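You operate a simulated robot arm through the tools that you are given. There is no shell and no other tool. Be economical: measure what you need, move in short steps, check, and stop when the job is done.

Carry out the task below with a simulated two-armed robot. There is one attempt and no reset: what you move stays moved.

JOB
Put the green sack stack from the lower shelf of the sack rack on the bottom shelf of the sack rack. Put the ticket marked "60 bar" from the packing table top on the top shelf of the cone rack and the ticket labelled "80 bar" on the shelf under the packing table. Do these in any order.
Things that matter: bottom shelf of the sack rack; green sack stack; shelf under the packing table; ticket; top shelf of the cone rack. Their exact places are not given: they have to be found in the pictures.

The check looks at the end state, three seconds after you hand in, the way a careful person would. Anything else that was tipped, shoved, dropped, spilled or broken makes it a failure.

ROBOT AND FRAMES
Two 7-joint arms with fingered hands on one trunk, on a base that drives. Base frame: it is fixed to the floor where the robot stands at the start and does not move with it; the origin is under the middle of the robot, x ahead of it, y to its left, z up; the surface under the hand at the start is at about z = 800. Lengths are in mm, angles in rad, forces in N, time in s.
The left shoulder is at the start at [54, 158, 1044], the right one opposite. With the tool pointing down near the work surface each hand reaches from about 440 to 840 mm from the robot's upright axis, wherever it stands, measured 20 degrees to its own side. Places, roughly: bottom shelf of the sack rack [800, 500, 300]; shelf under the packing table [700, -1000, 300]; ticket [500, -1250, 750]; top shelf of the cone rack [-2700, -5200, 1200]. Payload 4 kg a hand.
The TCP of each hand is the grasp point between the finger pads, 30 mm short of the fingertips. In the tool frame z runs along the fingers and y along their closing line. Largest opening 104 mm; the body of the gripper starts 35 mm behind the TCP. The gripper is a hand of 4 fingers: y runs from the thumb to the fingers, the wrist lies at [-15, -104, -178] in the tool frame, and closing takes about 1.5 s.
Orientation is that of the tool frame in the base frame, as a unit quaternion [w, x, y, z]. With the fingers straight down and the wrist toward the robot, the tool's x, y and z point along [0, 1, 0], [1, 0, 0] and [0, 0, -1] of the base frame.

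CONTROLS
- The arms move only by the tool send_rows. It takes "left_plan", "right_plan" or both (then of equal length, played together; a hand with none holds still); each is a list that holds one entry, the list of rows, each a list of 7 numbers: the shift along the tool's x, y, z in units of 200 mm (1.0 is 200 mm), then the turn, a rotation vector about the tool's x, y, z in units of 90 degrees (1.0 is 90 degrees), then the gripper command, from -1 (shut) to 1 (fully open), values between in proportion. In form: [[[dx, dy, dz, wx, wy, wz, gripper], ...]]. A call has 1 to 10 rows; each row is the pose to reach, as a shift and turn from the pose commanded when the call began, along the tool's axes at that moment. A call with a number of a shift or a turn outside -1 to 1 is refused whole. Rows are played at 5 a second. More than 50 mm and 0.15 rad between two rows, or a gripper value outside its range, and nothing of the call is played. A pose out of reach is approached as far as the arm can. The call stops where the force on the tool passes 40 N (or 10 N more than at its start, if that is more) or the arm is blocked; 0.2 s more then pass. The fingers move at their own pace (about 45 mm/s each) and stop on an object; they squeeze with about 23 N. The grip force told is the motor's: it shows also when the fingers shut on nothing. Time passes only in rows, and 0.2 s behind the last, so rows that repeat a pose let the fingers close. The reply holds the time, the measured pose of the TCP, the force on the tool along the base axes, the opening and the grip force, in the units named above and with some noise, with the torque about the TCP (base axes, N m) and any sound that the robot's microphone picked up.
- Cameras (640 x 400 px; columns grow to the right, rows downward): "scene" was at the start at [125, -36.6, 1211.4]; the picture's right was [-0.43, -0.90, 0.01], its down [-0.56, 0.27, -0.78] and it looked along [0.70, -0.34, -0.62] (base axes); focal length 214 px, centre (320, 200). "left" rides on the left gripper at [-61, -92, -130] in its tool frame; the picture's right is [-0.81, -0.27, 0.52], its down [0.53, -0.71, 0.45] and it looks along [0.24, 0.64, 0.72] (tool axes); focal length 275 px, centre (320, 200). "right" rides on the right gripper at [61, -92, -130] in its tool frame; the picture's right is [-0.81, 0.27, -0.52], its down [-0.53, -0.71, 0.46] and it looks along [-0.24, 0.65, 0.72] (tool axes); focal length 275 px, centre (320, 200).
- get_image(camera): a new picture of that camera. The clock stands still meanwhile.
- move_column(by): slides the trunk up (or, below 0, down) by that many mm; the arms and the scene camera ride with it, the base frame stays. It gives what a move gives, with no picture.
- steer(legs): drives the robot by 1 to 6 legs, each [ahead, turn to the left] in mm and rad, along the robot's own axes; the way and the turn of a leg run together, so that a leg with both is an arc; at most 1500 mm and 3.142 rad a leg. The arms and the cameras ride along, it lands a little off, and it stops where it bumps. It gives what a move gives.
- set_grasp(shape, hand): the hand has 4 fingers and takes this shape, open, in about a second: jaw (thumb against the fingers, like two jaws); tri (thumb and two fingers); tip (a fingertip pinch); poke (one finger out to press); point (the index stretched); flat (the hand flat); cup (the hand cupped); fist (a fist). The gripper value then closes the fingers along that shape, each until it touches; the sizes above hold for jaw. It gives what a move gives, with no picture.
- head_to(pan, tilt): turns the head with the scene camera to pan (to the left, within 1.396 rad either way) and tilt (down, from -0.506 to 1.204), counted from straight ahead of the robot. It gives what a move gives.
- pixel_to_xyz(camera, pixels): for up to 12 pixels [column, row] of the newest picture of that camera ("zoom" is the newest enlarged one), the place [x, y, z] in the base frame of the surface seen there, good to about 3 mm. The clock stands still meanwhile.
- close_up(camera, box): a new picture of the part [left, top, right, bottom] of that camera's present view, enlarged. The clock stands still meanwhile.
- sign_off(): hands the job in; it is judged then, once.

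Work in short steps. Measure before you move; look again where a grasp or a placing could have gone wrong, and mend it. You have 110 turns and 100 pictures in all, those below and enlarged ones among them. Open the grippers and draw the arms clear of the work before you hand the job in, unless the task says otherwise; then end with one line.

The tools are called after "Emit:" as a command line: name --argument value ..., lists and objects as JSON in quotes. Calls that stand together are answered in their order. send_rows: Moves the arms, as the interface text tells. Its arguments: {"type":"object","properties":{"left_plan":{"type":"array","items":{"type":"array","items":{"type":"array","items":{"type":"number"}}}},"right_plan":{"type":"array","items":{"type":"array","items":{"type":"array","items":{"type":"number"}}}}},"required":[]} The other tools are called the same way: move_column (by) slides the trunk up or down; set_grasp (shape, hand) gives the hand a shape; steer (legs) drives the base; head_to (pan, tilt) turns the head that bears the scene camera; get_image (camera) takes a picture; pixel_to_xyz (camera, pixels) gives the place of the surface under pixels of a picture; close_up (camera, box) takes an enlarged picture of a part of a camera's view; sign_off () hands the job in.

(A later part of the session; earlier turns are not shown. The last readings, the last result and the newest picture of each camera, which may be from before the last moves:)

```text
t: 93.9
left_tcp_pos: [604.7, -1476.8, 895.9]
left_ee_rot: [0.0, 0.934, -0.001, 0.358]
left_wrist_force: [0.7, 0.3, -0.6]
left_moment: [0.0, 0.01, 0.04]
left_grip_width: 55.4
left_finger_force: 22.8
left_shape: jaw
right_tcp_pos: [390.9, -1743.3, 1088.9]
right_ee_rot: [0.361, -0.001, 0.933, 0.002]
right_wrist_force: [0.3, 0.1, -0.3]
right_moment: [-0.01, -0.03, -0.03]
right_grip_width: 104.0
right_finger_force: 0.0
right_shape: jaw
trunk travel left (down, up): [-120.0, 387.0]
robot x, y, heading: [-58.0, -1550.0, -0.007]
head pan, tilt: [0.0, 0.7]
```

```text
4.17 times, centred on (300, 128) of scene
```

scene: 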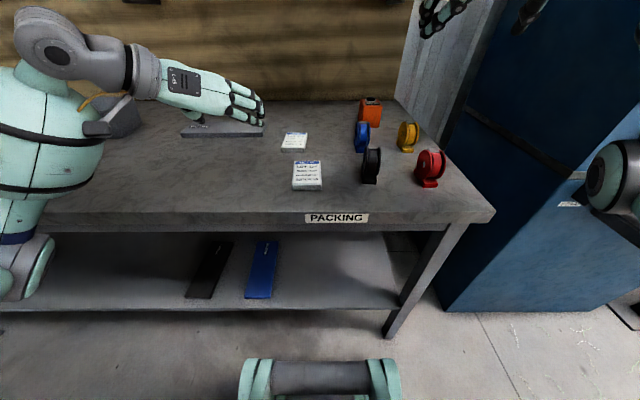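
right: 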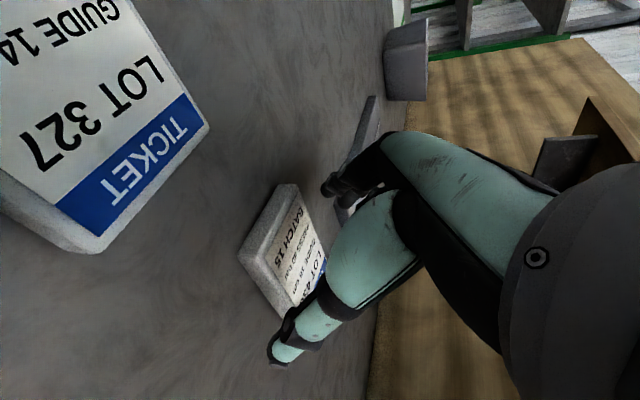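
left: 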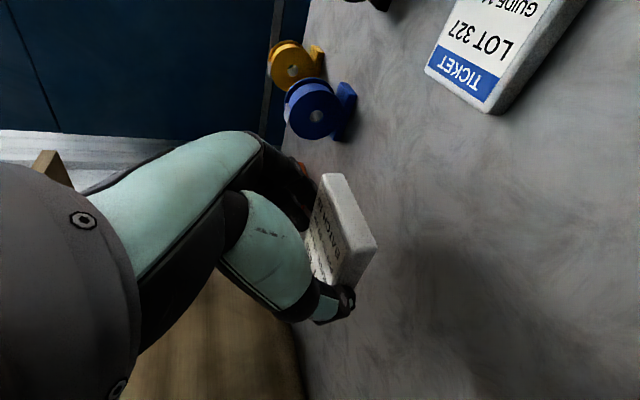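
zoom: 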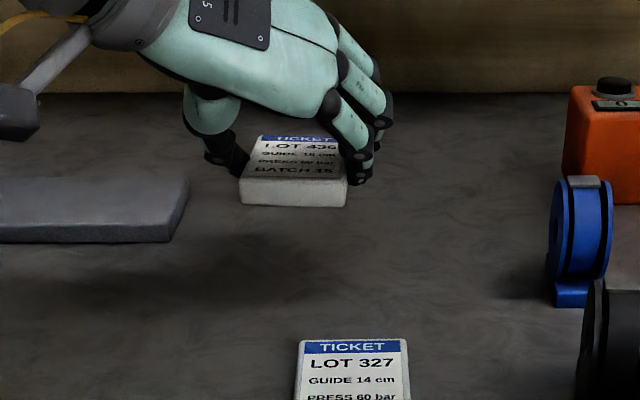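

Ticket 80 is held level. I back off 260 mm, retract and lower toward the under-table shelf height.

Emit:
steer --legs '[[-260, 0]]'

Emit:
send_rows --left_plan '[[[-0.186, 0, -0.167, 0, 0, 0, -1], [-0.372, 0, -0.334, 0, 0, 0, -1]]]'

Emit:
move_column --by -115

Emit:
get_image --camera "scene"

```text
t: 95.9
left_tcp_pos: [345.8, -1480.8, 888.4]
left_ee_rot: [-0.001, 0.935, -0.004, 0.354]
left_wrist_force: [0.6, -0.3, 0.0]
left_moment: [0.0, 0.02, 0.01]
left_grip_width: 55.5
left_finger_force: 23.2
left_shape: jaw
right_tcp_pos: [133.7, -1744.5, 1086.4]
right_ee_rot: [0.36, 0.0, 0.933, 0.002]
right_wrist_force: [-0.1, 0.2, 0.2]
right_moment: [-0.04, 0.01, -0.01]
right_grip_width: 104.1
right_finger_force: 0.1
right_shape: jaw
trunk travel left (down, up): [-120.0, 387.0]
robot x, y, heading: [-320.2, -1547.9, -0.001]
head pan, tilt: [0.0, 0.7]
```

```text
t: 96.5
left_tcp_pos: [236.3, -1479.9, 896.6]
left_ee_rot: [0.0, 0.933, -0.003, 0.359]
left_wrist_force: [-0.8, -0.3, 0.1]
left_moment: [0.04, 0.05, -0.02]
left_grip_width: 55.5
left_finger_force: 23.3
left_shape: jaw
right_tcp_pos: [121.3, -1745.0, 1092.1]
right_ee_rot: [0.366, 0.0, 0.931, 0.002]
right_wrist_force: [-0.1, 0.4, 0.0]
right_moment: [0.02, -0.03, 0.0]
right_grip_width: 104.0
right_finger_force: 0.1
right_shape: jaw
trunk travel left (down, up): [-120.0, 387.0]
robot x, y, heading: [-321.5, -1545.8, -0.008]
head pan, tilt: [0.0, 0.7]
```

```text
t: 97.9
left_tcp_pos: [236.5, -1479.5, 782.5]
left_ee_rot: [-0.001, 0.934, -0.004, 0.359]
left_wrist_force: [0.0, -1.5, -0.8]
left_moment: [-0.01, -0.04, -0.04]
left_grip_width: 55.5
left_finger_force: 22.7
left_shape: jaw
right_tcp_pos: [120.3, -1743.0, 978.3]
right_ee_rot: [0.365, 0.0, 0.931, 0.002]
right_wrist_force: [-0.1, 0.7, -0.4]
right_moment: [0.0, 0.0, -0.03]
right_grip_width: 103.9
right_finger_force: 0.2
right_shape: jaw
trunk travel left (down, up): [-5.0, 502.0]
robot x, y, heading: [-321.8, -1543.0, -0.005]
head pan, tilt: [0.0, 0.7]
```

```text
41 pictures are left
```

scene: 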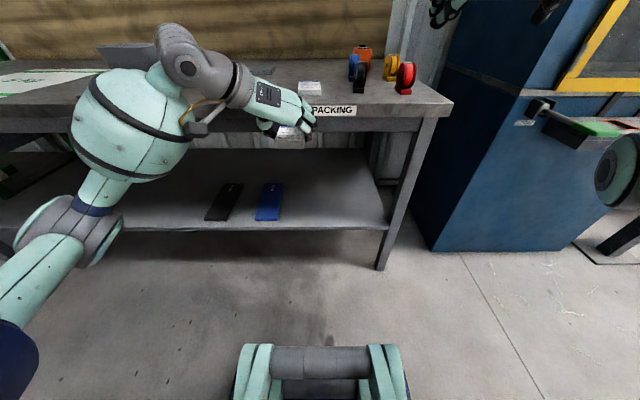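

I check the right elbow's clearance to the machine platform, and lower the left arm 240 mm.

Emit:
pixel_to_xyz --camera "scene" --pixels '[[615, 180], [600, 190], [548, 120], [595, 130], [300, 110], [340, 112], [320, 220], [320, 226], [330, 200]]'

Emit:
send_rows --left_plan '[[[-0.161, 0, 0.178, 0, 0, 0, -1], [-0.322, 0, 0.356, 0, 0, 0, -1], [-0.483, 0, 0.534, 0, 0, 0, -1], [-0.644, 0, 0.712, 0, 0, 0, -1], [-0.805, 0, 0.89, 0, 0, 0, -1]]]'

Emit:
send_rows --left_plan '[[[-0.161, 0, 0.178, 0, 0, 0, -1], [-0.322, 0, 0.356, 0, 0, 0, -1], [-0.463, 0, 0.512, 0, 0, 0, -1], [-0.463, 0, 0.512, 0, 0, 0, -1]]]'

Emit:
get_image --camera "scene"

```text
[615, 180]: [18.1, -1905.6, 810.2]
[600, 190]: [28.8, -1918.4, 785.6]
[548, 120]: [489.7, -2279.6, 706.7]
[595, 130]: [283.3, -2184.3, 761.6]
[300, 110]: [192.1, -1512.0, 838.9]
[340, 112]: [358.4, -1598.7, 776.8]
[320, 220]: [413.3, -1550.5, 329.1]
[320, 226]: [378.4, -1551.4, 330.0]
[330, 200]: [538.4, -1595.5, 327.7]
```

```text
t: 99.1
left_tcp_pos: [237.3, -1478.1, 541.8]
left_ee_rot: [-0.001, 0.933, -0.003, 0.36]
left_wrist_force: [1.5, 0.5, -0.3]
left_moment: [-0.01, 0.05, 0.02]
left_grip_width: 55.4
left_finger_force: 23.1
left_shape: jaw
right_tcp_pos: [121.6, -1743.6, 977.4]
right_ee_rot: [0.365, 0.0, 0.931, 0.002]
right_wrist_force: [0.4, 0.8, 0.6]
right_moment: [0.0, -0.05, 0.0]
right_grip_width: 104.0
right_finger_force: 0.1
right_shape: jaw
trunk travel left (down, up): [-5.0, 502.0]
robot x, y, heading: [-319.4, -1547.4, -0.005]
head pan, tilt: [0.0, 0.7]
```

```text
t: 100.1
left_tcp_pos: [236.3, -1479.1, 403.9]
left_ee_rot: [0.0, 0.933, -0.004, 0.36]
left_wrist_force: [-0.4, -0.3, -1.3]
left_moment: [0.02, 0.02, 0.01]
left_grip_width: 55.5
left_finger_force: 22.8
left_shape: jaw
right_tcp_pos: [121.3, -1743.8, 977.2]
right_ee_rot: [0.366, 0.0, 0.931, 0.002]
right_wrist_force: [0.5, 0.2, 0.4]
right_moment: [0.03, 0.02, -0.01]
right_grip_width: 104.0
right_finger_force: 0.0
right_shape: jaw
trunk travel left (down, up): [-5.0, 502.0]
robot x, y, heading: [-322.1, -1547.8, -0.005]
head pan, tilt: [0.0, 0.7]
```

```text
40 pictures are left
```

scene: 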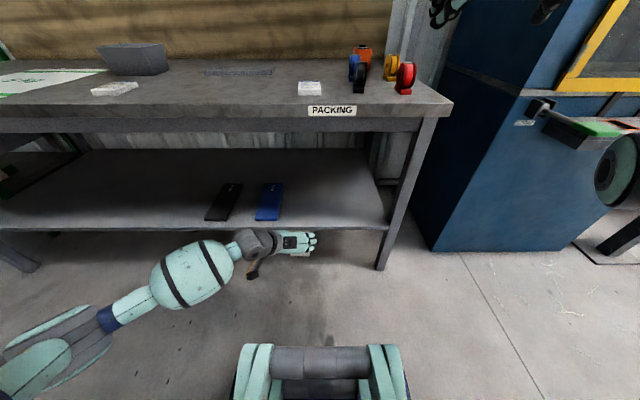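

The ticket is below the table edge and right of the blue slab. I first raise the right arm for clearance at the table end, then drive in 245 mm.

Emit:
send_rows --right_plan '[[[-0.162, 0, -0.174, 0, 0, 0, 1], [-0.324, 0, -0.348, 0, 0, 0, 1], [-0.486, 0, -0.522, 0, 0, 0, 1], [-0.648, 0, -0.696, 0, 0, 0, 1]]]'

Emit:
steer --legs '[[245, 0]]'

Emit:
get_image --camera "scene"

Emit:
get_image --camera "left"

```text
t: 101.1
left_tcp_pos: [236.9, -1478.7, 404.3]
left_ee_rot: [0.0, 0.933, -0.004, 0.359]
left_wrist_force: [0.4, -0.1, -1.0]
left_moment: [-0.04, 0.0, -0.02]
left_grip_width: 55.4
left_finger_force: 23.4
left_shape: jaw
right_tcp_pos: [120.9, -1746.3, 1170.1]
right_ee_rot: [0.366, -0.001, 0.931, 0.001]
right_wrist_force: [0.0, -0.3, 0.6]
right_moment: [0.0, 0.04, 0.0]
right_grip_width: 103.8
right_finger_force: 0.0
right_shape: jaw
trunk travel left (down, up): [-5.0, 502.0]
robot x, y, heading: [-318.1, -1546.9, -0.005]
head pan, tilt: [0.0, 0.7]
```

```text
t: 103.0
left_tcp_pos: [483.7, -1480.5, 403.2]
left_ee_rot: [-0.001, 0.934, -0.004, 0.358]
left_wrist_force: [-0.1, -0.2, -1.2]
left_moment: [-0.03, 0.03, 0.03]
left_grip_width: 55.3
left_finger_force: 23.0
left_shape: jaw
right_tcp_pos: [369.3, -1746.3, 1168.0]
right_ee_rot: [0.365, 0.001, 0.931, 0.002]
right_wrist_force: [0.4, -0.4, 0.6]
right_moment: [-0.02, 0.0, 0.04]
right_grip_width: 104.1
right_finger_force: 0.2
right_shape: jaw
trunk travel left (down, up): [-5.0, 502.0]
robot x, y, heading: [-72.3, -1549.0, -0.004]
head pan, tilt: [0.0, 0.7]
```

```text
39 pictures are left
```

scene: 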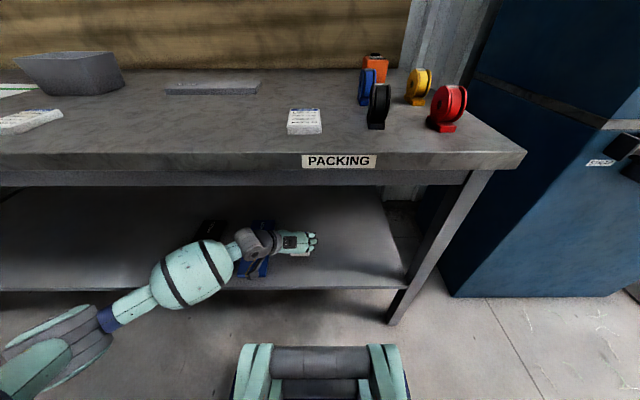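

```text
38 pictures are left
```

left: 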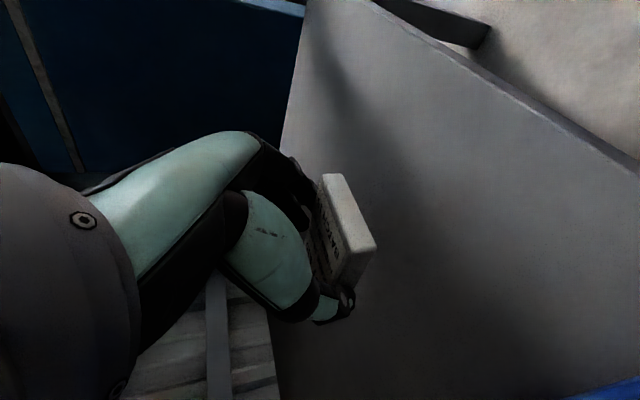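

The ticket is over the shelf. I check forearm/bracket clearance over the slab, then lower about 38 mm.

Emit:
pixel_to_xyz --camera "scene" --pixels '[[251, 276], [215, 290], [232, 280], [265, 255], [285, 250]]'

Emit:
send_rows --left_plan '[[[-0.067, 0, 0.074, 0, 0, 0, -1], [-0.117, 0, 0.13, 0, 0, 0, -1], [-0.127, 0, 0.141, 0, 0, 0, -1], [-0.127, 0, 0.141, 0, 0, 0, -1]]]'

```text
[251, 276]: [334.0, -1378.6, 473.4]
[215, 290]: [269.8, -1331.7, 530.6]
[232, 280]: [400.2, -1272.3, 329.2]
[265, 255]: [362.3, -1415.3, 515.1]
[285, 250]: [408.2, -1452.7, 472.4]
```

```text
t: 104.0
left_tcp_pos: [478.6, -1479.6, 372.1]
left_ee_rot: [-0.001, 0.931, -0.003, 0.365]
left_wrist_force: [0.0, -0.4, -1.1]
left_moment: [-0.02, 0.0, -0.01]
left_grip_width: 55.4
left_finger_force: 22.4
left_shape: jaw
right_tcp_pos: [354.1, -1747.1, 1174.2]
right_ee_rot: [0.371, 0.0, 0.929, 0.002]
right_wrist_force: [0.4, -0.6, -0.3]
right_moment: [-0.01, 0.05, 0.0]
right_grip_width: 104.1
right_finger_force: 0.0
right_shape: jaw
trunk travel left (down, up): [-5.0, 502.0]
robot x, y, heading: [-74.1, -1544.5, -0.006]
head pan, tilt: [0.0, 0.7]
```

12 mm to go; I lower gradually to contact.

Emit:
send_rows --left_plan '[[[-0.027, 0, 0.029, 0, 0, 0, -1], [-0.034, 0, 0.037, 0, 0, 0, -1], [-0.041, 0, 0.044, 0, 0, 0, -1], [-0.041, 0, 0.044, 0, 0, 0, -1]]]'

Emit:
close_up --camera "scene" --box '[250, 210, 350, 273]'

```text
t: 105.0
left_tcp_pos: [479.9, -1480.4, 360.7]
left_ee_rot: [-0.001, 0.931, -0.004, 0.365]
left_wrist_force: [-1.2, 0.2, 2.4]
left_moment: [-0.08, -0.08, -0.05]
left_grip_width: 55.4
left_finger_force: 22.7
left_shape: jaw
right_tcp_pos: [353.1, -1747.1, 1173.8]
right_ee_rot: [0.371, 0.0, 0.928, 0.002]
right_wrist_force: [-0.1, 0.0, -0.3]
right_moment: [-0.03, 0.0, 0.0]
right_grip_width: 104.0
right_finger_force: 0.1
right_shape: jaw
trunk travel left (down, up): [-5.0, 502.0]
robot x, y, heading: [-76.6, -1546.3, -0.001]
head pan, tilt: [0.0, 0.7]
```

```text
6.35 times, centred on (300, 242) of scene
```

zoom: 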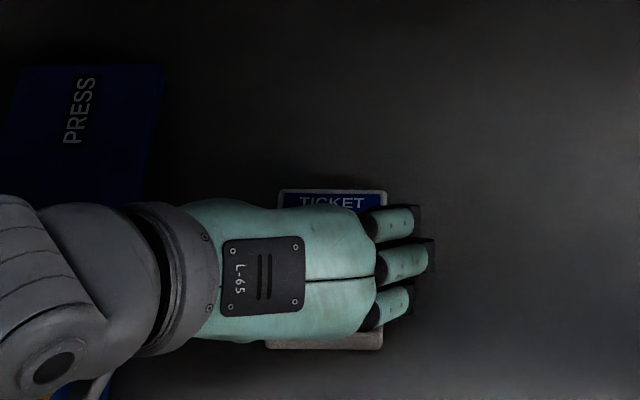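

Contact (+2.4 N at z 360.7). I open and rise straight up.

Emit:
send_rows --left_plan '[[[0, 0, 0, 0, 0, 0, 0.3], [0, 0, 0, 0, 0, 0, 1], [0, 0, 0, 0, 0, 0, 1], [0, 0, 0, 0, 0, 0, 1], [0, 0, 0, 0, 0, 0, 1], [0, 0, 0, 0, 0, 0, 1], [0.034, 0, -0.037, 0, 0, 0, 1], [0.136, 0, -0.147, 0, 0, 0, 1], [0.272, 0, -0.293, 0, 0, 0, 1]]]'

Emit:
steer --legs '[[-255, 0]]'

Emit:
get_image --camera "scene"

```text
t: 107.0
left_tcp_pos: [478.2, -1478.9, 440.7]
left_ee_rot: [0.0, 0.931, -0.004, 0.364]
left_wrist_force: [-0.2, 0.2, -0.1]
left_moment: [-0.01, 0.03, 0.02]
left_grip_width: 103.8
left_finger_force: 0.1
left_shape: jaw
right_tcp_pos: [352.2, -1747.3, 1173.8]
right_ee_rot: [0.371, 0.0, 0.928, 0.002]
right_wrist_force: [1.0, 0.5, -0.5]
right_moment: [0.01, -0.01, 0.03]
right_grip_width: 104.0
right_finger_force: 0.0
right_shape: jaw
trunk travel left (down, up): [-5.0, 502.0]
robot x, y, heading: [-74.7, -1544.6, -0.006]
head pan, tilt: [0.0, 0.7]
```

```text
t: 108.9
left_tcp_pos: [223.1, -1478.7, 441.4]
left_ee_rot: [0.0, 0.931, -0.004, 0.365]
left_wrist_force: [-0.5, -0.4, 0.7]
left_moment: [0.01, -0.01, 0.01]
left_grip_width: 103.7
left_finger_force: 0.0
left_shape: jaw
right_tcp_pos: [96.4, -1746.3, 1173.7]
right_ee_rot: [0.37, 0.001, 0.929, 0.002]
right_wrist_force: [0.7, 0.9, 0.2]
right_moment: [0.01, -0.01, 0.01]
right_grip_width: 104.1
right_finger_force: 0.1
right_shape: jaw
trunk travel left (down, up): [-5.0, 502.0]
robot x, y, heading: [-327.3, -1544.7, -0.002]
head pan, tilt: [0.0, 0.7]
```

```text
36 pictures are left
```

scene: 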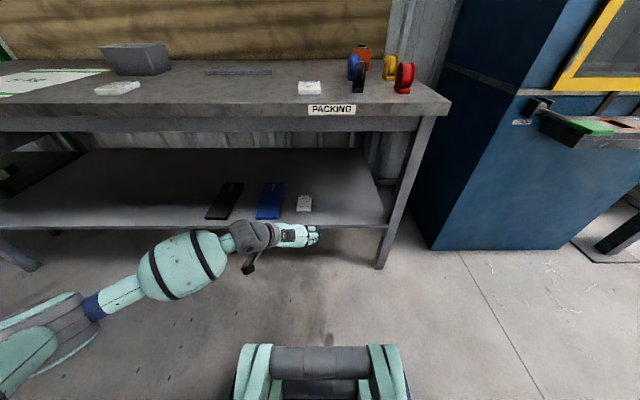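

The 80-bar ticket lies on the shelf at (304,203). I raise the left arm and trunk for ticket C.

Emit:
send_rows --left_plan '[[[0.163, 0, -0.176, 0, 0, 0, 1], [0.326, 0, -0.352, 0, 0, 0, 1], [0.489, 0, -0.528, 0, 0, 0, 1], [0.652, 0, -0.704, 0, 0, 0, 1], [0.815, 0, -0.88, 0, 0, 0, 1]]]'

Emit:
send_rows --left_plan '[[[0.163, 0.05, -0.176, 0, 0, 0, 1], [0.326, 0.1, -0.352, 0, 0, 0, 1], [0.408, 0.2, -0.44, 0, 0, 0, 1]]]'

Emit:
move_column --by 120

Emit:
steer --legs '[[215, 0]]'

Emit:
get_image --camera "scene"

```text
t: 110.1
left_tcp_pos: [215.2, -1479.3, 689.0]
left_ee_rot: [0.001, 0.929, -0.004, 0.37]
left_wrist_force: [0.1, 0.1, 0.3]
left_moment: [-0.01, -0.01, 0.0]
left_grip_width: 104.0
left_finger_force: 0.1
left_shape: jaw
right_tcp_pos: [84.0, -1747.1, 1180.1]
right_ee_rot: [0.377, 0.001, 0.926, 0.001]
right_wrist_force: [0.4, -0.3, 1.1]
right_moment: [0.0, 0.02, 0.0]
right_grip_width: 103.9
right_finger_force: 0.1
right_shape: jaw
trunk travel left (down, up): [-5.0, 502.0]
robot x, y, heading: [-329.5, -1544.4, -0.002]
head pan, tilt: [0.0, 0.7]
```

```text
t: 110.9
left_tcp_pos: [213.5, -1518.6, 808.1]
left_ee_rot: [-0.001, 0.928, -0.004, 0.372]
left_wrist_force: [-0.3, 0.5, 0.1]
left_moment: [0.03, -0.02, 0.01]
left_grip_width: 103.6
left_finger_force: 0.1
left_shape: jaw
right_tcp_pos: [83.6, -1746.8, 1179.2]
right_ee_rot: [0.377, 0.001, 0.926, 0.001]
right_wrist_force: [-0.1, -0.2, 0.9]
right_moment: [0.02, 0.01, -0.02]
right_grip_width: 104.0
right_finger_force: 0.1
right_shape: jaw
trunk travel left (down, up): [-5.0, 502.0]
robot x, y, heading: [-329.9, -1547.9, -0.004]
head pan, tilt: [0.0, 0.7]
```

```text
t: 112.4
left_tcp_pos: [212.6, -1518.9, 925.7]
left_ee_rot: [0.0, 0.928, -0.004, 0.371]
left_wrist_force: [-0.5, 0.3, 0.0]
left_moment: [0.01, -0.01, -0.01]
left_grip_width: 103.8
left_finger_force: 0.0
left_shape: jaw
right_tcp_pos: [84.7, -1744.6, 1297.7]
right_ee_rot: [0.376, 0.001, 0.926, 0.001]
right_wrist_force: [0.5, -0.4, -0.1]
right_moment: [0.01, 0.01, -0.01]
right_grip_width: 104.0
right_finger_force: 0.1
right_shape: jaw
trunk travel left (down, up): [-125.0, 382.0]
robot x, y, heading: [-331.4, -1548.5, -0.006]
head pan, tilt: [0.0, 0.7]
```

```text
t: 114.1
left_tcp_pos: [430.2, -1518.8, 926.0]
left_ee_rot: [0.0, 0.929, -0.002, 0.37]
left_wrist_force: [0.7, -0.5, -0.2]
left_moment: [0.04, -0.01, 0.02]
left_grip_width: 103.6
left_finger_force: 0.1
left_shape: jaw
right_tcp_pos: [302.0, -1745.9, 1296.6]
right_ee_rot: [0.376, -0.001, 0.927, 0.002]
right_wrist_force: [0.3, -0.1, -0.1]
right_moment: [-0.03, 0.01, 0.01]
right_grip_width: 104.0
right_finger_force: 0.1
right_shape: jaw
trunk travel left (down, up): [-125.0, 382.0]
robot x, y, heading: [-114.6, -1543.7, -0.005]
head pan, tilt: [0.0, 0.7]
```

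```text
35 pictures are left
```

scene: 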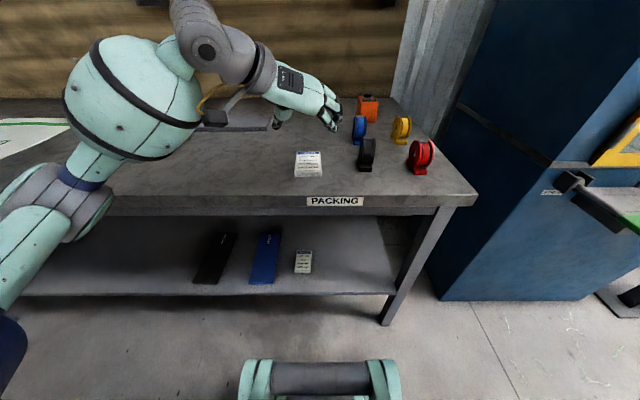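

I measure ticket C precisely.

Emit:
close_up --camera "scene" --box '[268, 130, 364, 190]'

Emit:
pixel_to_xyz --camera "zoom" --pixels '[[205, 150], [350, 150], [190, 285], [358, 285], [275, 150], [275, 280], [200, 215], [352, 215], [275, 215], [610, 230], [590, 120]]'

```text
6.67 times, centred on (316, 160) of scene
```

zoom: 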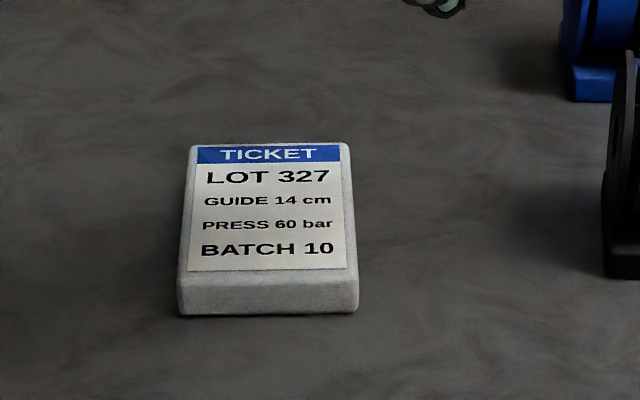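

```text
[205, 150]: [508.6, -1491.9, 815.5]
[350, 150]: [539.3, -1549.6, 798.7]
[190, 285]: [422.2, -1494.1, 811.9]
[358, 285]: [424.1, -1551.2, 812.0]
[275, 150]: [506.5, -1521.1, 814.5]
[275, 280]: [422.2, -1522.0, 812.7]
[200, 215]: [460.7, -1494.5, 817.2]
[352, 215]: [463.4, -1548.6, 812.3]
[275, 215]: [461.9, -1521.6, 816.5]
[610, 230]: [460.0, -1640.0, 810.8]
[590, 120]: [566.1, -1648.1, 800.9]
```

C is centred at (465,-1521), width 57. I lower the left hand onto it.

Emit:
send_rows --left_plan '[[[-0.087, 0.01, 0.136, 0, -0.01, 0, 1], [-0.174, 0.01, 0.271, 0, -0.02, 0, 1], [-0.22, 0.01, 0.345, 0, -0.025, 0, 1], [-0.256, 0.01, 0.401, 0, -0.025, 0, 1], [-0.256, 0.01, 0.401, 0, -0.025, 0, 1]]]'

Emit:
get_image --camera "left"

```text
t: 115.3
left_tcp_pos: [438.3, -1520.5, 840.8]
left_ee_rot: [0.0, 0.933, -0.002, 0.359]
left_wrist_force: [-0.3, 0.0, 0.2]
left_moment: [-0.01, 0.03, 0.01]
left_grip_width: 104.1
left_finger_force: 0.1
left_shape: jaw
right_tcp_pos: [283.8, -1744.9, 1306.1]
right_ee_rot: [0.386, 0.001, 0.922, 0.006]
right_wrist_force: [-0.5, 0.1, -0.6]
right_moment: [0.01, 0.02, 0.01]
right_grip_width: 103.8
right_finger_force: 0.0
right_shape: jaw
trunk travel left (down, up): [-125.0, 382.0]
robot x, y, heading: [-111.8, -1544.0, -0.003]
head pan, tilt: [0.0, 0.7]
```

```text
33 pictures are left
```

left: 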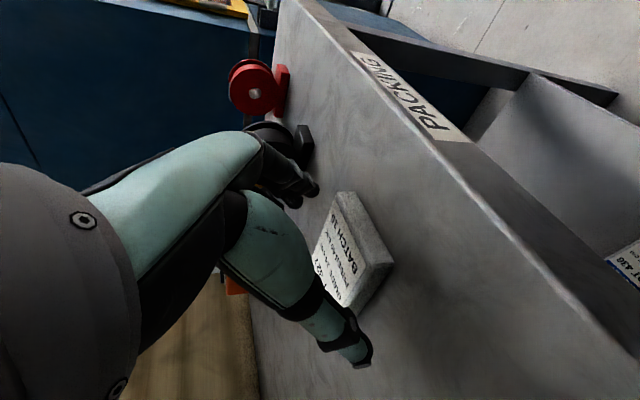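

I advance 9 mm and down 10 mm, then close.

Emit:
send_rows --left_plan '[[[-0.001, 0, 0.035, 0, 0, 0, 1], [-0.002, 0, 0.069, 0, 0, 0, 1], [-0.002, 0, 0.069, 0, 0, 0, -1], [-0.002, 0, 0.069, 0, 0, 0, -1], [-0.002, 0, 0.069, 0, 0, 0, -1], [-0.002, 0, 0.069, 0, 0, 0, -1], [-0.002, 0, 0.069, 0, 0, 0, -1], [-0.002, 0, 0.069, 0, 0, 0, -1], [-0.002, 0, 0.069, 0, 0, 0, -1]]]'

Emit:
close_up --camera "scene" --box '[240, 110, 368, 190]'

```text
t: 117.3
left_tcp_pos: [445.2, -1521.1, 830.5]
left_ee_rot: [-0.001, 0.933, -0.002, 0.36]
left_wrist_force: [0.2, 0.5, 3.0]
left_moment: [-0.1, -0.09, 0.04]
left_grip_width: 54.5
left_finger_force: 22.7
left_shape: jaw
right_tcp_pos: [284.3, -1744.2, 1305.0]
right_ee_rot: [0.386, -0.001, 0.923, 0.007]
right_wrist_force: [-0.5, 0.8, 0.7]
right_moment: [0.02, 0.01, -0.01]
right_grip_width: 103.8
right_finger_force: 0.0
right_shape: jaw
trunk travel left (down, up): [-125.0, 382.0]
robot x, y, heading: [-116.6, -1545.3, -0.003]
head pan, tilt: [0.0, 0.7]
```

```text
5.00 times, centred on (304, 150) of scene
```

zoom: 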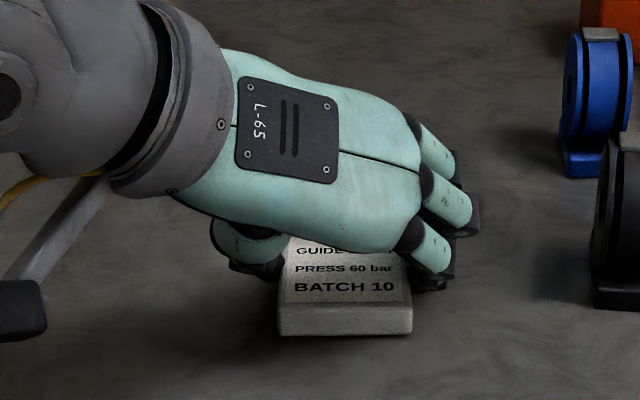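

Gripped at 54.5 mm. I lift 80 mm, back off 200 mm and check the grip.

Emit:
send_rows --left_plan '[[[0.05, 0, -0.056, 0, 0, 0, -1], [0.134, 0, -0.148, 0, 0, 0, -1], [0.268, 0, -0.297, 0, 0, 0, -1], [0.268, 0, -0.297, 0, 0, 0, -1]]]'

Emit:
steer --legs '[[-250, 0]]'

Emit:
get_image --camera "left"

Emit:
get_image --camera "scene"

```text
t: 118.3
left_tcp_pos: [447.3, -1520.9, 909.5]
left_ee_rot: [-0.001, 0.934, -0.002, 0.358]
left_wrist_force: [-0.3, 0.1, -1.0]
left_moment: [-0.02, 0.06, 0.0]
left_grip_width: 54.4
left_finger_force: 23.0
left_shape: jaw
right_tcp_pos: [285.7, -1745.2, 1305.8]
right_ee_rot: [0.385, -0.001, 0.923, 0.006]
right_wrist_force: [-0.9, -0.7, 0.2]
right_moment: [0.02, 0.01, -0.01]
right_grip_width: 104.0
right_finger_force: 0.0
right_shape: jaw
trunk travel left (down, up): [-125.0, 382.0]
robot x, y, heading: [-115.0, -1545.4, -0.003]
head pan, tilt: [0.0, 0.7]
```

```text
t: 120.2
left_tcp_pos: [193.1, -1519.3, 910.0]
left_ee_rot: [-0.002, 0.933, -0.002, 0.359]
left_wrist_force: [0.5, -0.2, -0.5]
left_moment: [0.01, 0.02, 0.02]
left_grip_width: 54.2
left_finger_force: 23.3
left_shape: jaw
right_tcp_pos: [31.0, -1744.9, 1306.3]
right_ee_rot: [0.387, -0.001, 0.922, 0.007]
right_wrist_force: [0.4, 0.1, 0.7]
right_moment: [-0.01, -0.03, -0.04]
right_grip_width: 104.1
right_finger_force: 0.1
right_shape: jaw
trunk travel left (down, up): [-125.0, 382.0]
robot x, y, heading: [-363.8, -1546.6, -0.003]
head pan, tilt: [0.0, 0.7]
```

```text
31 pictures are left
```

left: 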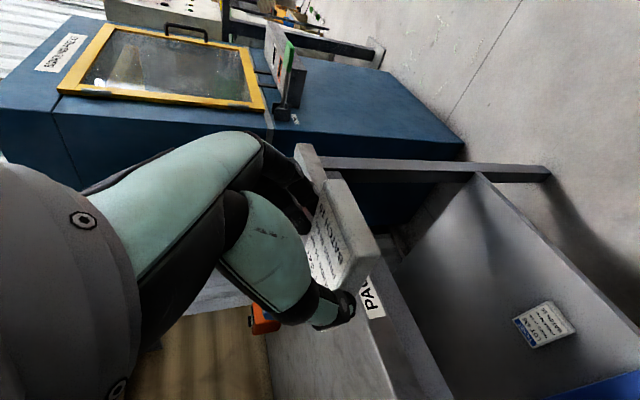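

```text
30 pictures are left
```

scene: 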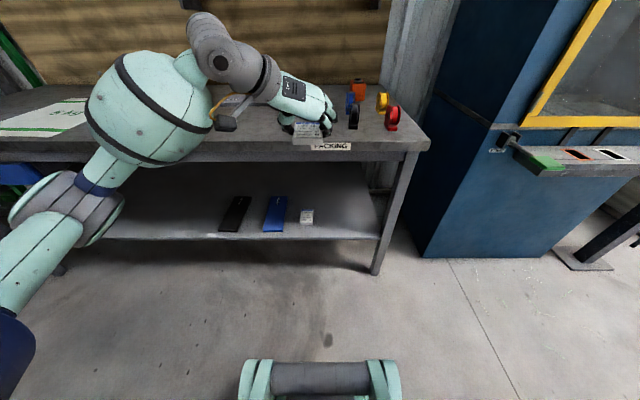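

The 60-bar ticket is held level. I raise the trunk 200 mm for travel, move to the aisle centre, face -y and look ahead for the cone rack.

Emit:
move_column --by 200

Emit:
steer --legs '[[0, -1.568], [400, 0]]'

Emit:
head_to --pan -0.3 --tilt 0.25

Emit:
get_image --camera "scene"

```text
t: 122.4
left_tcp_pos: [183.3, -1518.0, 1117.1]
left_ee_rot: [-0.002, 0.931, -0.002, 0.366]
left_wrist_force: [0.4, -0.5, -0.8]
left_moment: [-0.03, 0.02, 0.01]
left_grip_width: 54.3
left_finger_force: 22.8
left_shape: jaw
right_tcp_pos: [17.3, -1741.2, 1512.3]
right_ee_rot: [0.395, 0.0, 0.919, 0.014]
right_wrist_force: [0.4, -0.2, 1.0]
right_moment: [0.02, -0.04, -0.03]
right_grip_width: 103.6
right_finger_force: 0.1
right_shape: jaw
trunk travel left (down, up): [-325.0, 182.0]
robot x, y, heading: [-366.2, -1544.5, -0.001]
head pan, tilt: [0.0, 0.7]
```

```text
t: 129.5
left_tcp_pos: [-341.2, -2495.2, 1115.5]
left_ee_rot: [-0.257, -0.658, 0.659, -0.259]
left_wrist_force: [0.2, 0.5, -1.1]
left_moment: [-0.03, -0.05, 0.02]
left_grip_width: 54.2
left_finger_force: 22.7
left_shape: jaw
right_tcp_pos: [-566.4, -2331.4, 1508.9]
right_ee_rot: [0.282, 0.649, 0.652, -0.272]
right_wrist_force: [-0.8, -0.1, 0.3]
right_moment: [0.01, 0.05, 0.01]
right_grip_width: 104.0
right_finger_force: 0.0
right_shape: jaw
trunk travel left (down, up): [-325.0, 182.0]
robot x, y, heading: [-367.2, -1949.7, -1.568]
head pan, tilt: [0.0, 0.7]
```

```text
t: 130.4
left_tcp_pos: [-340.6, -2480.5, 1122.6]
left_ee_rot: [-0.262, -0.656, 0.657, -0.264]
left_wrist_force: [0.8, -0.1, -0.7]
left_moment: [-0.03, 0.0, -0.02]
left_grip_width: 54.0
left_finger_force: 22.5
left_shape: jaw
right_tcp_pos: [-565.5, -2309.5, 1515.5]
right_ee_rot: [0.286, 0.647, 0.65, -0.277]
right_wrist_force: [-0.4, -0.4, -0.1]
right_moment: [0.0, 0.03, 0.01]
right_grip_width: 103.8
right_finger_force: 0.1
right_shape: jaw
trunk travel left (down, up): [-325.0, 182.0]
robot x, y, heading: [-370.7, -1945.2, -1.568]
head pan, tilt: [-0.3, 0.25]
```

```text
29 pictures are left
```

scene: 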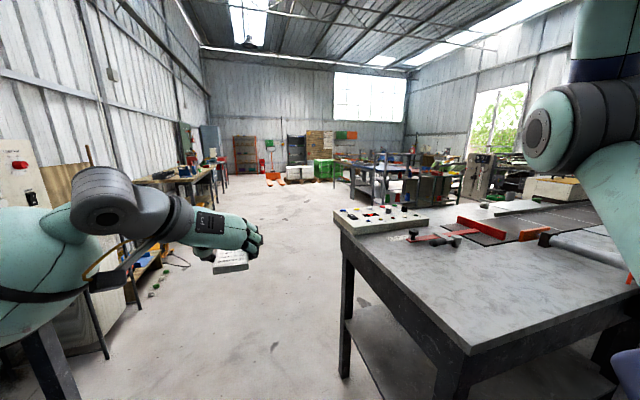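

The cone rack should appear near column ~390. I zoom there.

Emit:
close_up --camera "scene" --box '[330, 135, 490, 235]'

Emit:
pixel_to_xyz --camera "scene" --pixels '[[380, 155], [370, 175], [400, 190], [430, 190], [365, 200], [450, 165], [343, 375], [346, 240], [300, 200], [420, 155], [480, 170], [230, 200]]'

```text
4.00 times, centred on (410, 185) of scene
```

zoom: 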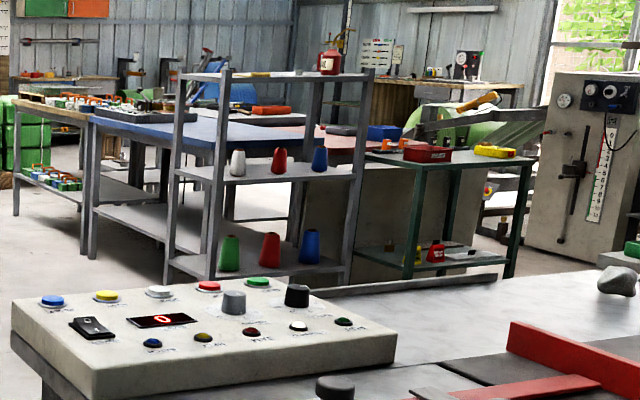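

```text
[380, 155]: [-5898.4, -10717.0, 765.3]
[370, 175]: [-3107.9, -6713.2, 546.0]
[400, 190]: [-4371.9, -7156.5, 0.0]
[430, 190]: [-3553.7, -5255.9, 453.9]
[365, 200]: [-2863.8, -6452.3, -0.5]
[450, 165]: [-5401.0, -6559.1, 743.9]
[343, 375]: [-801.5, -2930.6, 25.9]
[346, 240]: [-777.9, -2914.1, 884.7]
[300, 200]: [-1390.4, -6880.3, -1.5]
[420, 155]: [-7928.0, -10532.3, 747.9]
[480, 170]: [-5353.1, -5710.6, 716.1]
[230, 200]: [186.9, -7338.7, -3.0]
```

The grey rack with cones (zoom 170–370) is it: top shelf with a red canister. I measure it.

Emit:
pixel_to_xyz --camera "zoom" --pixels '[[205, 77], [270, 78], [300, 76], [360, 78], [184, 78], [228, 75], [327, 65], [172, 270], [258, 74], [210, 270], [340, 275], [230, 180]]'

Emit:
close_up --camera "scene" --box '[365, 140, 429, 210]'

```text
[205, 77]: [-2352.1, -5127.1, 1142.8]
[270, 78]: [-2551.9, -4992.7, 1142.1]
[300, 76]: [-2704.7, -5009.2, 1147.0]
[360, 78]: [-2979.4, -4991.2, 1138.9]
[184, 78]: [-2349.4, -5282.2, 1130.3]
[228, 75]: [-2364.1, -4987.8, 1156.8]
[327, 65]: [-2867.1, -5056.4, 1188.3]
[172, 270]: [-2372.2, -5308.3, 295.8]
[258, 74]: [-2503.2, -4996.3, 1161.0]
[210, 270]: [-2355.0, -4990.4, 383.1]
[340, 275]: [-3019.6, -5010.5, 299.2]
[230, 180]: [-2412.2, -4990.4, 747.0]
```

```text
5.71 times, centred on (397, 175) of scene
```

zoom: 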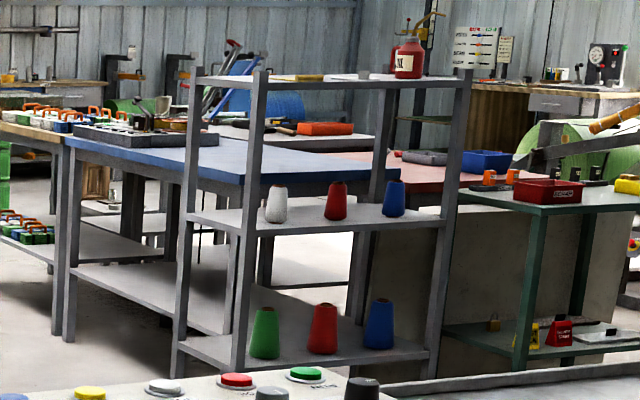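

The rack spans x -3040…-2350, y -5310…-4990, top shelf z≈1147. I'll approach its open +x end; first I drive down the aisle, drifting slightly left away from the bench.

Emit:
steer --legs '[[0, 0.08], [1100, 0], [0, -0.08], [1450, 0]]'

Emit:
head_to --pan -1.0 --tilt 0.3

Emit:
get_image --camera "scene"

```text
t: 144.5
left_tcp_pos: [-254.4, -5030.0, 1120.8]
left_ee_rot: [-0.261, -0.656, 0.658, -0.263]
left_wrist_force: [0.6, 0.1, -0.4]
left_moment: [0.01, 0.0, 0.0]
left_grip_width: 53.9
left_finger_force: 22.6
left_shape: jaw
right_tcp_pos: [-478.5, -4858.8, 1515.3]
right_ee_rot: [0.285, 0.648, 0.649, -0.277]
right_wrist_force: [-0.3, 0.3, 0.0]
right_moment: [-0.01, -0.01, 0.01]
right_grip_width: 104.1
right_finger_force: 0.1
right_shape: jaw
trunk travel left (down, up): [-325.0, 182.0]
robot x, y, heading: [-280.0, -4493.1, -1.571]
head pan, tilt: [-0.3, 0.25]
```

```text
t: 145.6
left_tcp_pos: [-254.0, -5015.3, 1127.7]
left_ee_rot: [-0.266, -0.654, 0.656, -0.267]
left_wrist_force: [0.8, 0.3, -0.5]
left_moment: [0.04, -0.04, 0.06]
left_grip_width: 54.1
left_finger_force: 23.2
left_shape: jaw
right_tcp_pos: [-477.6, -4840.9, 1519.7]
right_ee_rot: [0.29, 0.646, 0.648, -0.28]
right_wrist_force: [0.9, -0.4, -0.7]
right_moment: [0.02, 0.0, 0.0]
right_grip_width: 103.9
right_finger_force: 0.1
right_shape: jaw
trunk travel left (down, up): [-325.0, 182.0]
robot x, y, heading: [-282.3, -4492.5, -1.571]
head pan, tilt: [-1.0, 0.3]
```

```text
26 pictures are left
```

scene: 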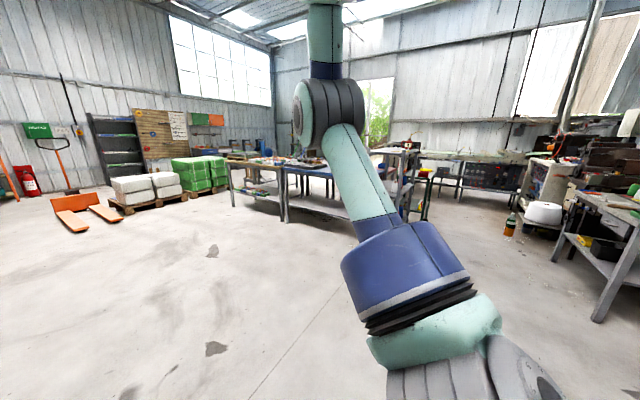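

Open floor. I check the blue table's leg positions, then drive 640 mm further, turn to face -x, and look.

Emit:
pixel_to_xyz --camera "scene" --pixels '[[287, 221], [235, 204], [280, 165], [398, 205], [415, 220], [408, 150]]'

Emit:
steer --legs '[[640, 0], [0, -1.571]]'

Emit:
head_to --pan 0.0 --tilt 0.25

Emit:
get_image --camera "scene"

```text
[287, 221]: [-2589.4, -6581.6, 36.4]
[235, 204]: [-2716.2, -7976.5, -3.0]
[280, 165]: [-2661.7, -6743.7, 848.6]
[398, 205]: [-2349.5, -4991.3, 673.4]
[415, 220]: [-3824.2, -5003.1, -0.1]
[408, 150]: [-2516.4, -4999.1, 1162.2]
```

```text
t: 153.8
left_tcp_pos: [-804.8, -5156.2, 1127.8]
left_ee_rot: [-0.376, 0.002, 0.927, -0.001]
left_wrist_force: [0.1, 0.0, -0.6]
left_moment: [-0.01, -0.03, -0.01]
left_grip_width: 54.1
left_finger_force: 23.2
left_shape: jaw
right_tcp_pos: [-628.3, -4930.5, 1519.3]
right_ee_rot: [0.005, 0.915, 0.0, -0.403]
right_wrist_force: [-1.0, -0.6, 0.2]
right_moment: [-0.03, 0.01, 0.01]
right_grip_width: 104.2
right_finger_force: 0.0
right_shape: jaw
trunk travel left (down, up): [-325.0, 182.0]
robot x, y, heading: [-278.9, -5141.1, -3.143]
head pan, tilt: [-1.0, 0.3]
```

```text
t: 155.1
left_tcp_pos: [-791.4, -5156.4, 1135.0]
left_ee_rot: [-0.382, 0.001, 0.924, -0.002]
left_wrist_force: [-0.2, 0.9, 0.1]
left_moment: [-0.01, -0.04, 0.01]
left_grip_width: 53.9
left_finger_force: 23.0
left_shape: jaw
right_tcp_pos: [-609.6, -4930.8, 1523.9]
right_ee_rot: [0.006, 0.913, 0.001, -0.408]
right_wrist_force: [-0.1, 0.3, 1.3]
right_moment: [0.02, 0.04, 0.01]
right_grip_width: 104.1
right_finger_force: 0.2
right_shape: jaw
trunk travel left (down, up): [-325.0, 182.0]
robot x, y, heading: [-280.5, -5137.2, -3.139]
head pan, tilt: [0.0, 0.25]
```

```text
25 pictures are left
```

scene: 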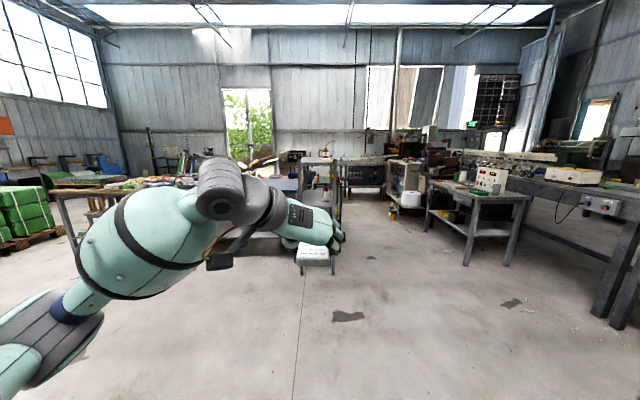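

Rack is straight ahead. I raise the trunk 150 mm and drive 1000 mm nearer, then look at the top shelf.

Emit:
move_column --by 150

Emit:
steer --legs '[[1000, 0]]'

Emit:
head_to --pan -0.05 --tilt 0.4

Emit:
get_image --camera "scene"

Emit:
close_up --camera "scene" --box '[270, 100, 400, 220]'

```text
t: 156.9
left_tcp_pos: [-791.0, -5156.3, 1285.9]
left_ee_rot: [-0.382, 0.001, 0.924, -0.002]
left_wrist_force: [0.0, 0.0, -1.3]
left_moment: [0.01, -0.02, 0.02]
left_grip_width: 54.0
left_finger_force: 22.6
left_shape: jaw
right_tcp_pos: [-610.7, -4931.5, 1673.3]
right_ee_rot: [0.006, 0.913, 0.0, -0.407]
right_wrist_force: [-0.4, -0.1, -0.5]
right_moment: [-0.01, 0.01, -0.01]
right_grip_width: 103.8
right_finger_force: 0.0
right_shape: jaw
trunk travel left (down, up): [-475.0, 32.0]
robot x, y, heading: [-279.6, -5141.9, -3.141]
head pan, tilt: [0.0, 0.25]
```

```text
t: 162.3
left_tcp_pos: [-1791.0, -5156.8, 1286.7]
left_ee_rot: [-0.383, 0.002, 0.924, -0.001]
left_wrist_force: [-0.2, 0.1, -0.3]
left_moment: [-0.01, -0.04, 0.0]
left_grip_width: 53.9
left_finger_force: 21.7
left_shape: jaw
right_tcp_pos: [-1607.5, -4931.4, 1673.9]
right_ee_rot: [0.006, 0.913, 0.0, -0.408]
right_wrist_force: [0.7, 0.0, -0.5]
right_moment: [0.0, 0.01, -0.03]
right_grip_width: 104.0
right_finger_force: 0.2
right_shape: jaw
trunk travel left (down, up): [-475.0, 32.0]
robot x, y, heading: [-1275.2, -5143.1, 3.144]
head pan, tilt: [0.0, 0.25]
```

```text
t: 163.0
left_tcp_pos: [-1777.0, -5155.9, 1290.0]
left_ee_rot: [-0.388, 0.001, 0.922, -0.001]
left_wrist_force: [-0.8, -0.2, -1.7]
left_moment: [-0.04, -0.02, 0.03]
left_grip_width: 53.8
left_finger_force: 22.7
left_shape: jaw
right_tcp_pos: [-1591.7, -4931.2, 1678.3]
right_ee_rot: [0.008, 0.91, 0.0, -0.415]
right_wrist_force: [-0.5, -0.9, 0.1]
right_moment: [0.01, -0.01, -0.03]
right_grip_width: 103.7
right_finger_force: 0.1
right_shape: jaw
trunk travel left (down, up): [-475.0, 32.0]
robot x, y, heading: [-1281.5, -5140.5, 3.139]
head pan, tilt: [-0.051, 0.4]
```

```text
24 pictures are left
```

scene: 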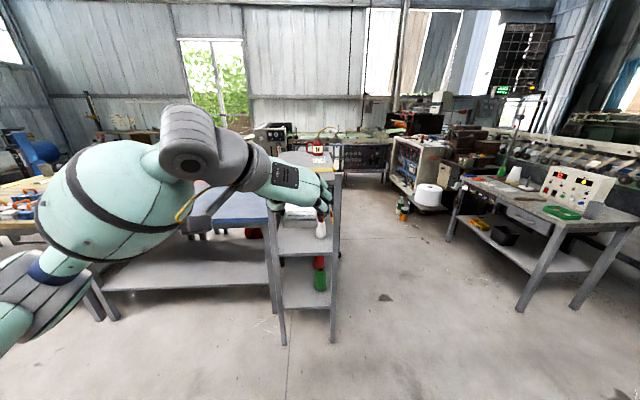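

```text
3.33 times, centred on (335, 160) of scene
```

zoom: 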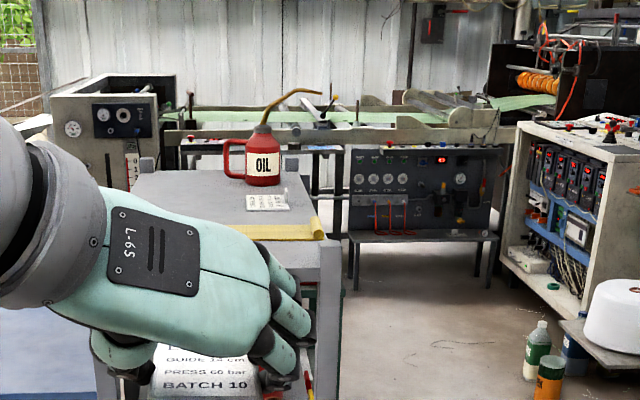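

I measure the items on the top shelf: yellow strip, ticket, oil can, edges.

Emit:
pixel_to_xyz --camera "zoom" --pixels '[[225, 232], [320, 235], [320, 222], [268, 200], [290, 205], [262, 172], [150, 178], [300, 180], [330, 250], [225, 222], [170, 190], [335, 280]]'

Emit:
get_image --camera "left"

```text
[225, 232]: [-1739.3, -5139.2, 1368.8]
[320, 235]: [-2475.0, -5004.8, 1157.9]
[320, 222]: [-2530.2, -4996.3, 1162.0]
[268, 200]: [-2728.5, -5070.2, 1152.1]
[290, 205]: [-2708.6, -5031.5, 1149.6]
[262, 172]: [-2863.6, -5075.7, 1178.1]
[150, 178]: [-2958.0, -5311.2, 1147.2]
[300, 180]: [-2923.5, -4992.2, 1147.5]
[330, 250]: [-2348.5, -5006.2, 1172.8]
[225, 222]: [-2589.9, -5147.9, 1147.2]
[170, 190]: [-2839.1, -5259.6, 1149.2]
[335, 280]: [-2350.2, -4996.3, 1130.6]
```

```text
22 pictures are left
```

left: 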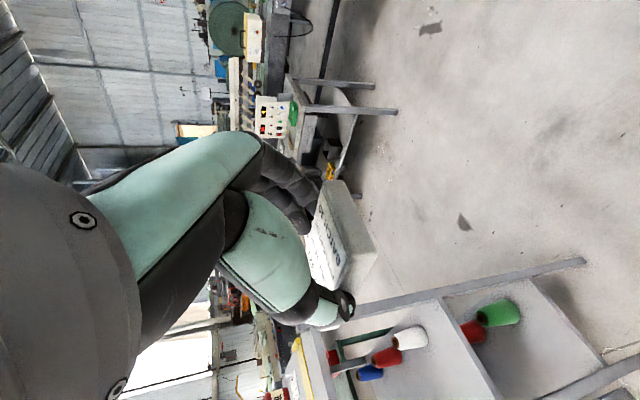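

The top shelf is z=1147; items: yellow strip at x≈-2475…-2530, a ticket at (-2728,-5070), oil can beyond. I shift the hand to robot-left by 70 mm and drive 300 mm nearer to see the free area.

Emit:
send_rows --left_plan '[[[0, -0.175, 0, 0, 0, 0, -1], [0, -0.35, 0, 0, 0, 0, -1]]]'

Emit:
steer --legs '[[300, 0]]'

Emit:
head_to --pan 0.05 --tilt 0.55

Emit:
close_up --camera "scene" --box '[220, 60, 380, 200]'

Emit:
get_image --camera "left"

```text
t: 163.6
left_tcp_pos: [-1775.8, -5227.6, 1291.4]
left_ee_rot: [-0.388, 0.003, 0.922, -0.001]
left_wrist_force: [0.3, -0.2, -1.3]
left_moment: [0.02, -0.02, 0.0]
left_grip_width: 53.8
left_finger_force: 23.0
left_shape: jaw
right_tcp_pos: [-1589.0, -4933.5, 1679.2]
right_ee_rot: [0.006, 0.91, 0.001, -0.415]
right_wrist_force: [-0.4, -0.5, 0.1]
right_moment: [-0.01, -0.01, 0.0]
right_grip_width: 104.0
right_finger_force: 0.1
right_shape: jaw
trunk travel left (down, up): [-475.0, 32.0]
robot x, y, heading: [-1281.1, -5139.7, 3.142]
head pan, tilt: [-0.051, 0.4]
```

```text
t: 165.7
left_tcp_pos: [-2077.9, -5225.9, 1292.6]
left_ee_rot: [-0.389, 0.001, 0.921, -0.002]
left_wrist_force: [0.4, -0.4, -0.2]
left_moment: [-0.01, -0.02, 0.02]
left_grip_width: 53.8
left_finger_force: 22.6
left_shape: jaw
right_tcp_pos: [-1890.3, -4930.4, 1678.9]
right_ee_rot: [0.008, 0.909, 0.0, -0.416]
right_wrist_force: [0.6, 0.6, -0.7]
right_moment: [0.02, 0.0, -0.02]
right_grip_width: 104.2
right_finger_force: 0.1
right_shape: jaw
trunk travel left (down, up): [-475.0, 32.0]
robot x, y, heading: [-1577.6, -5138.5, 3.14]
head pan, tilt: [-0.051, 0.4]
```

```text
t: 166.4
left_tcp_pos: [-2065.0, -5226.7, 1297.5]
left_ee_rot: [-0.394, 0.001, 0.919, -0.002]
left_wrist_force: [0.2, 0.6, 0.2]
left_moment: [0.02, 0.01, 0.01]
left_grip_width: 53.6
left_finger_force: 22.7
left_shape: jaw
right_tcp_pos: [-1872.9, -4932.6, 1683.8]
right_ee_rot: [0.014, 0.906, 0.0, -0.423]
right_wrist_force: [-0.1, -0.6, -0.5]
right_moment: [0.03, 0.01, 0.04]
right_grip_width: 103.5
right_finger_force: 0.1
right_shape: jaw
trunk travel left (down, up): [-475.0, 32.0]
robot x, y, heading: [-1581.3, -5141.9, 3.143]
head pan, tilt: [0.051, 0.55]
```

```text
2.86 times, centred on (300, 130) of scene
```

zoom: 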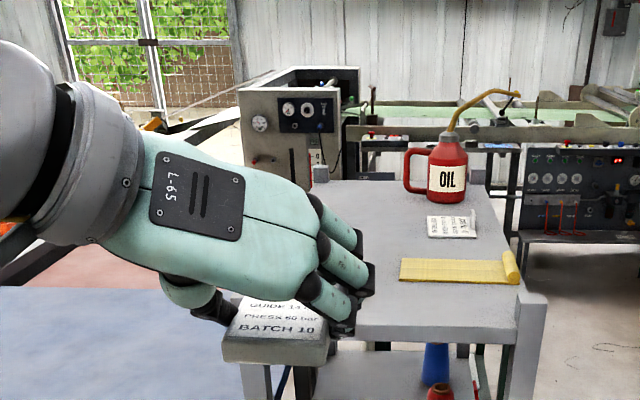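

```text
20 pictures are left
```

left: 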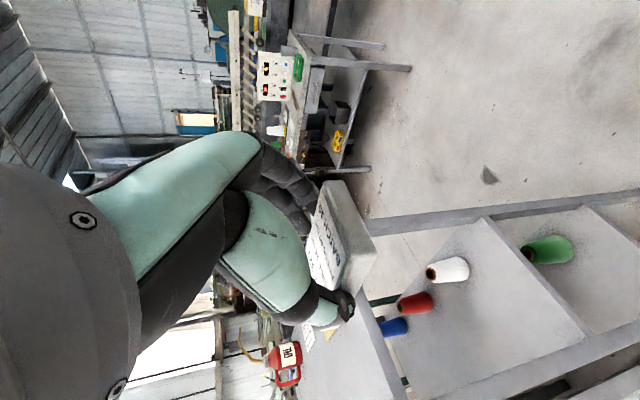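

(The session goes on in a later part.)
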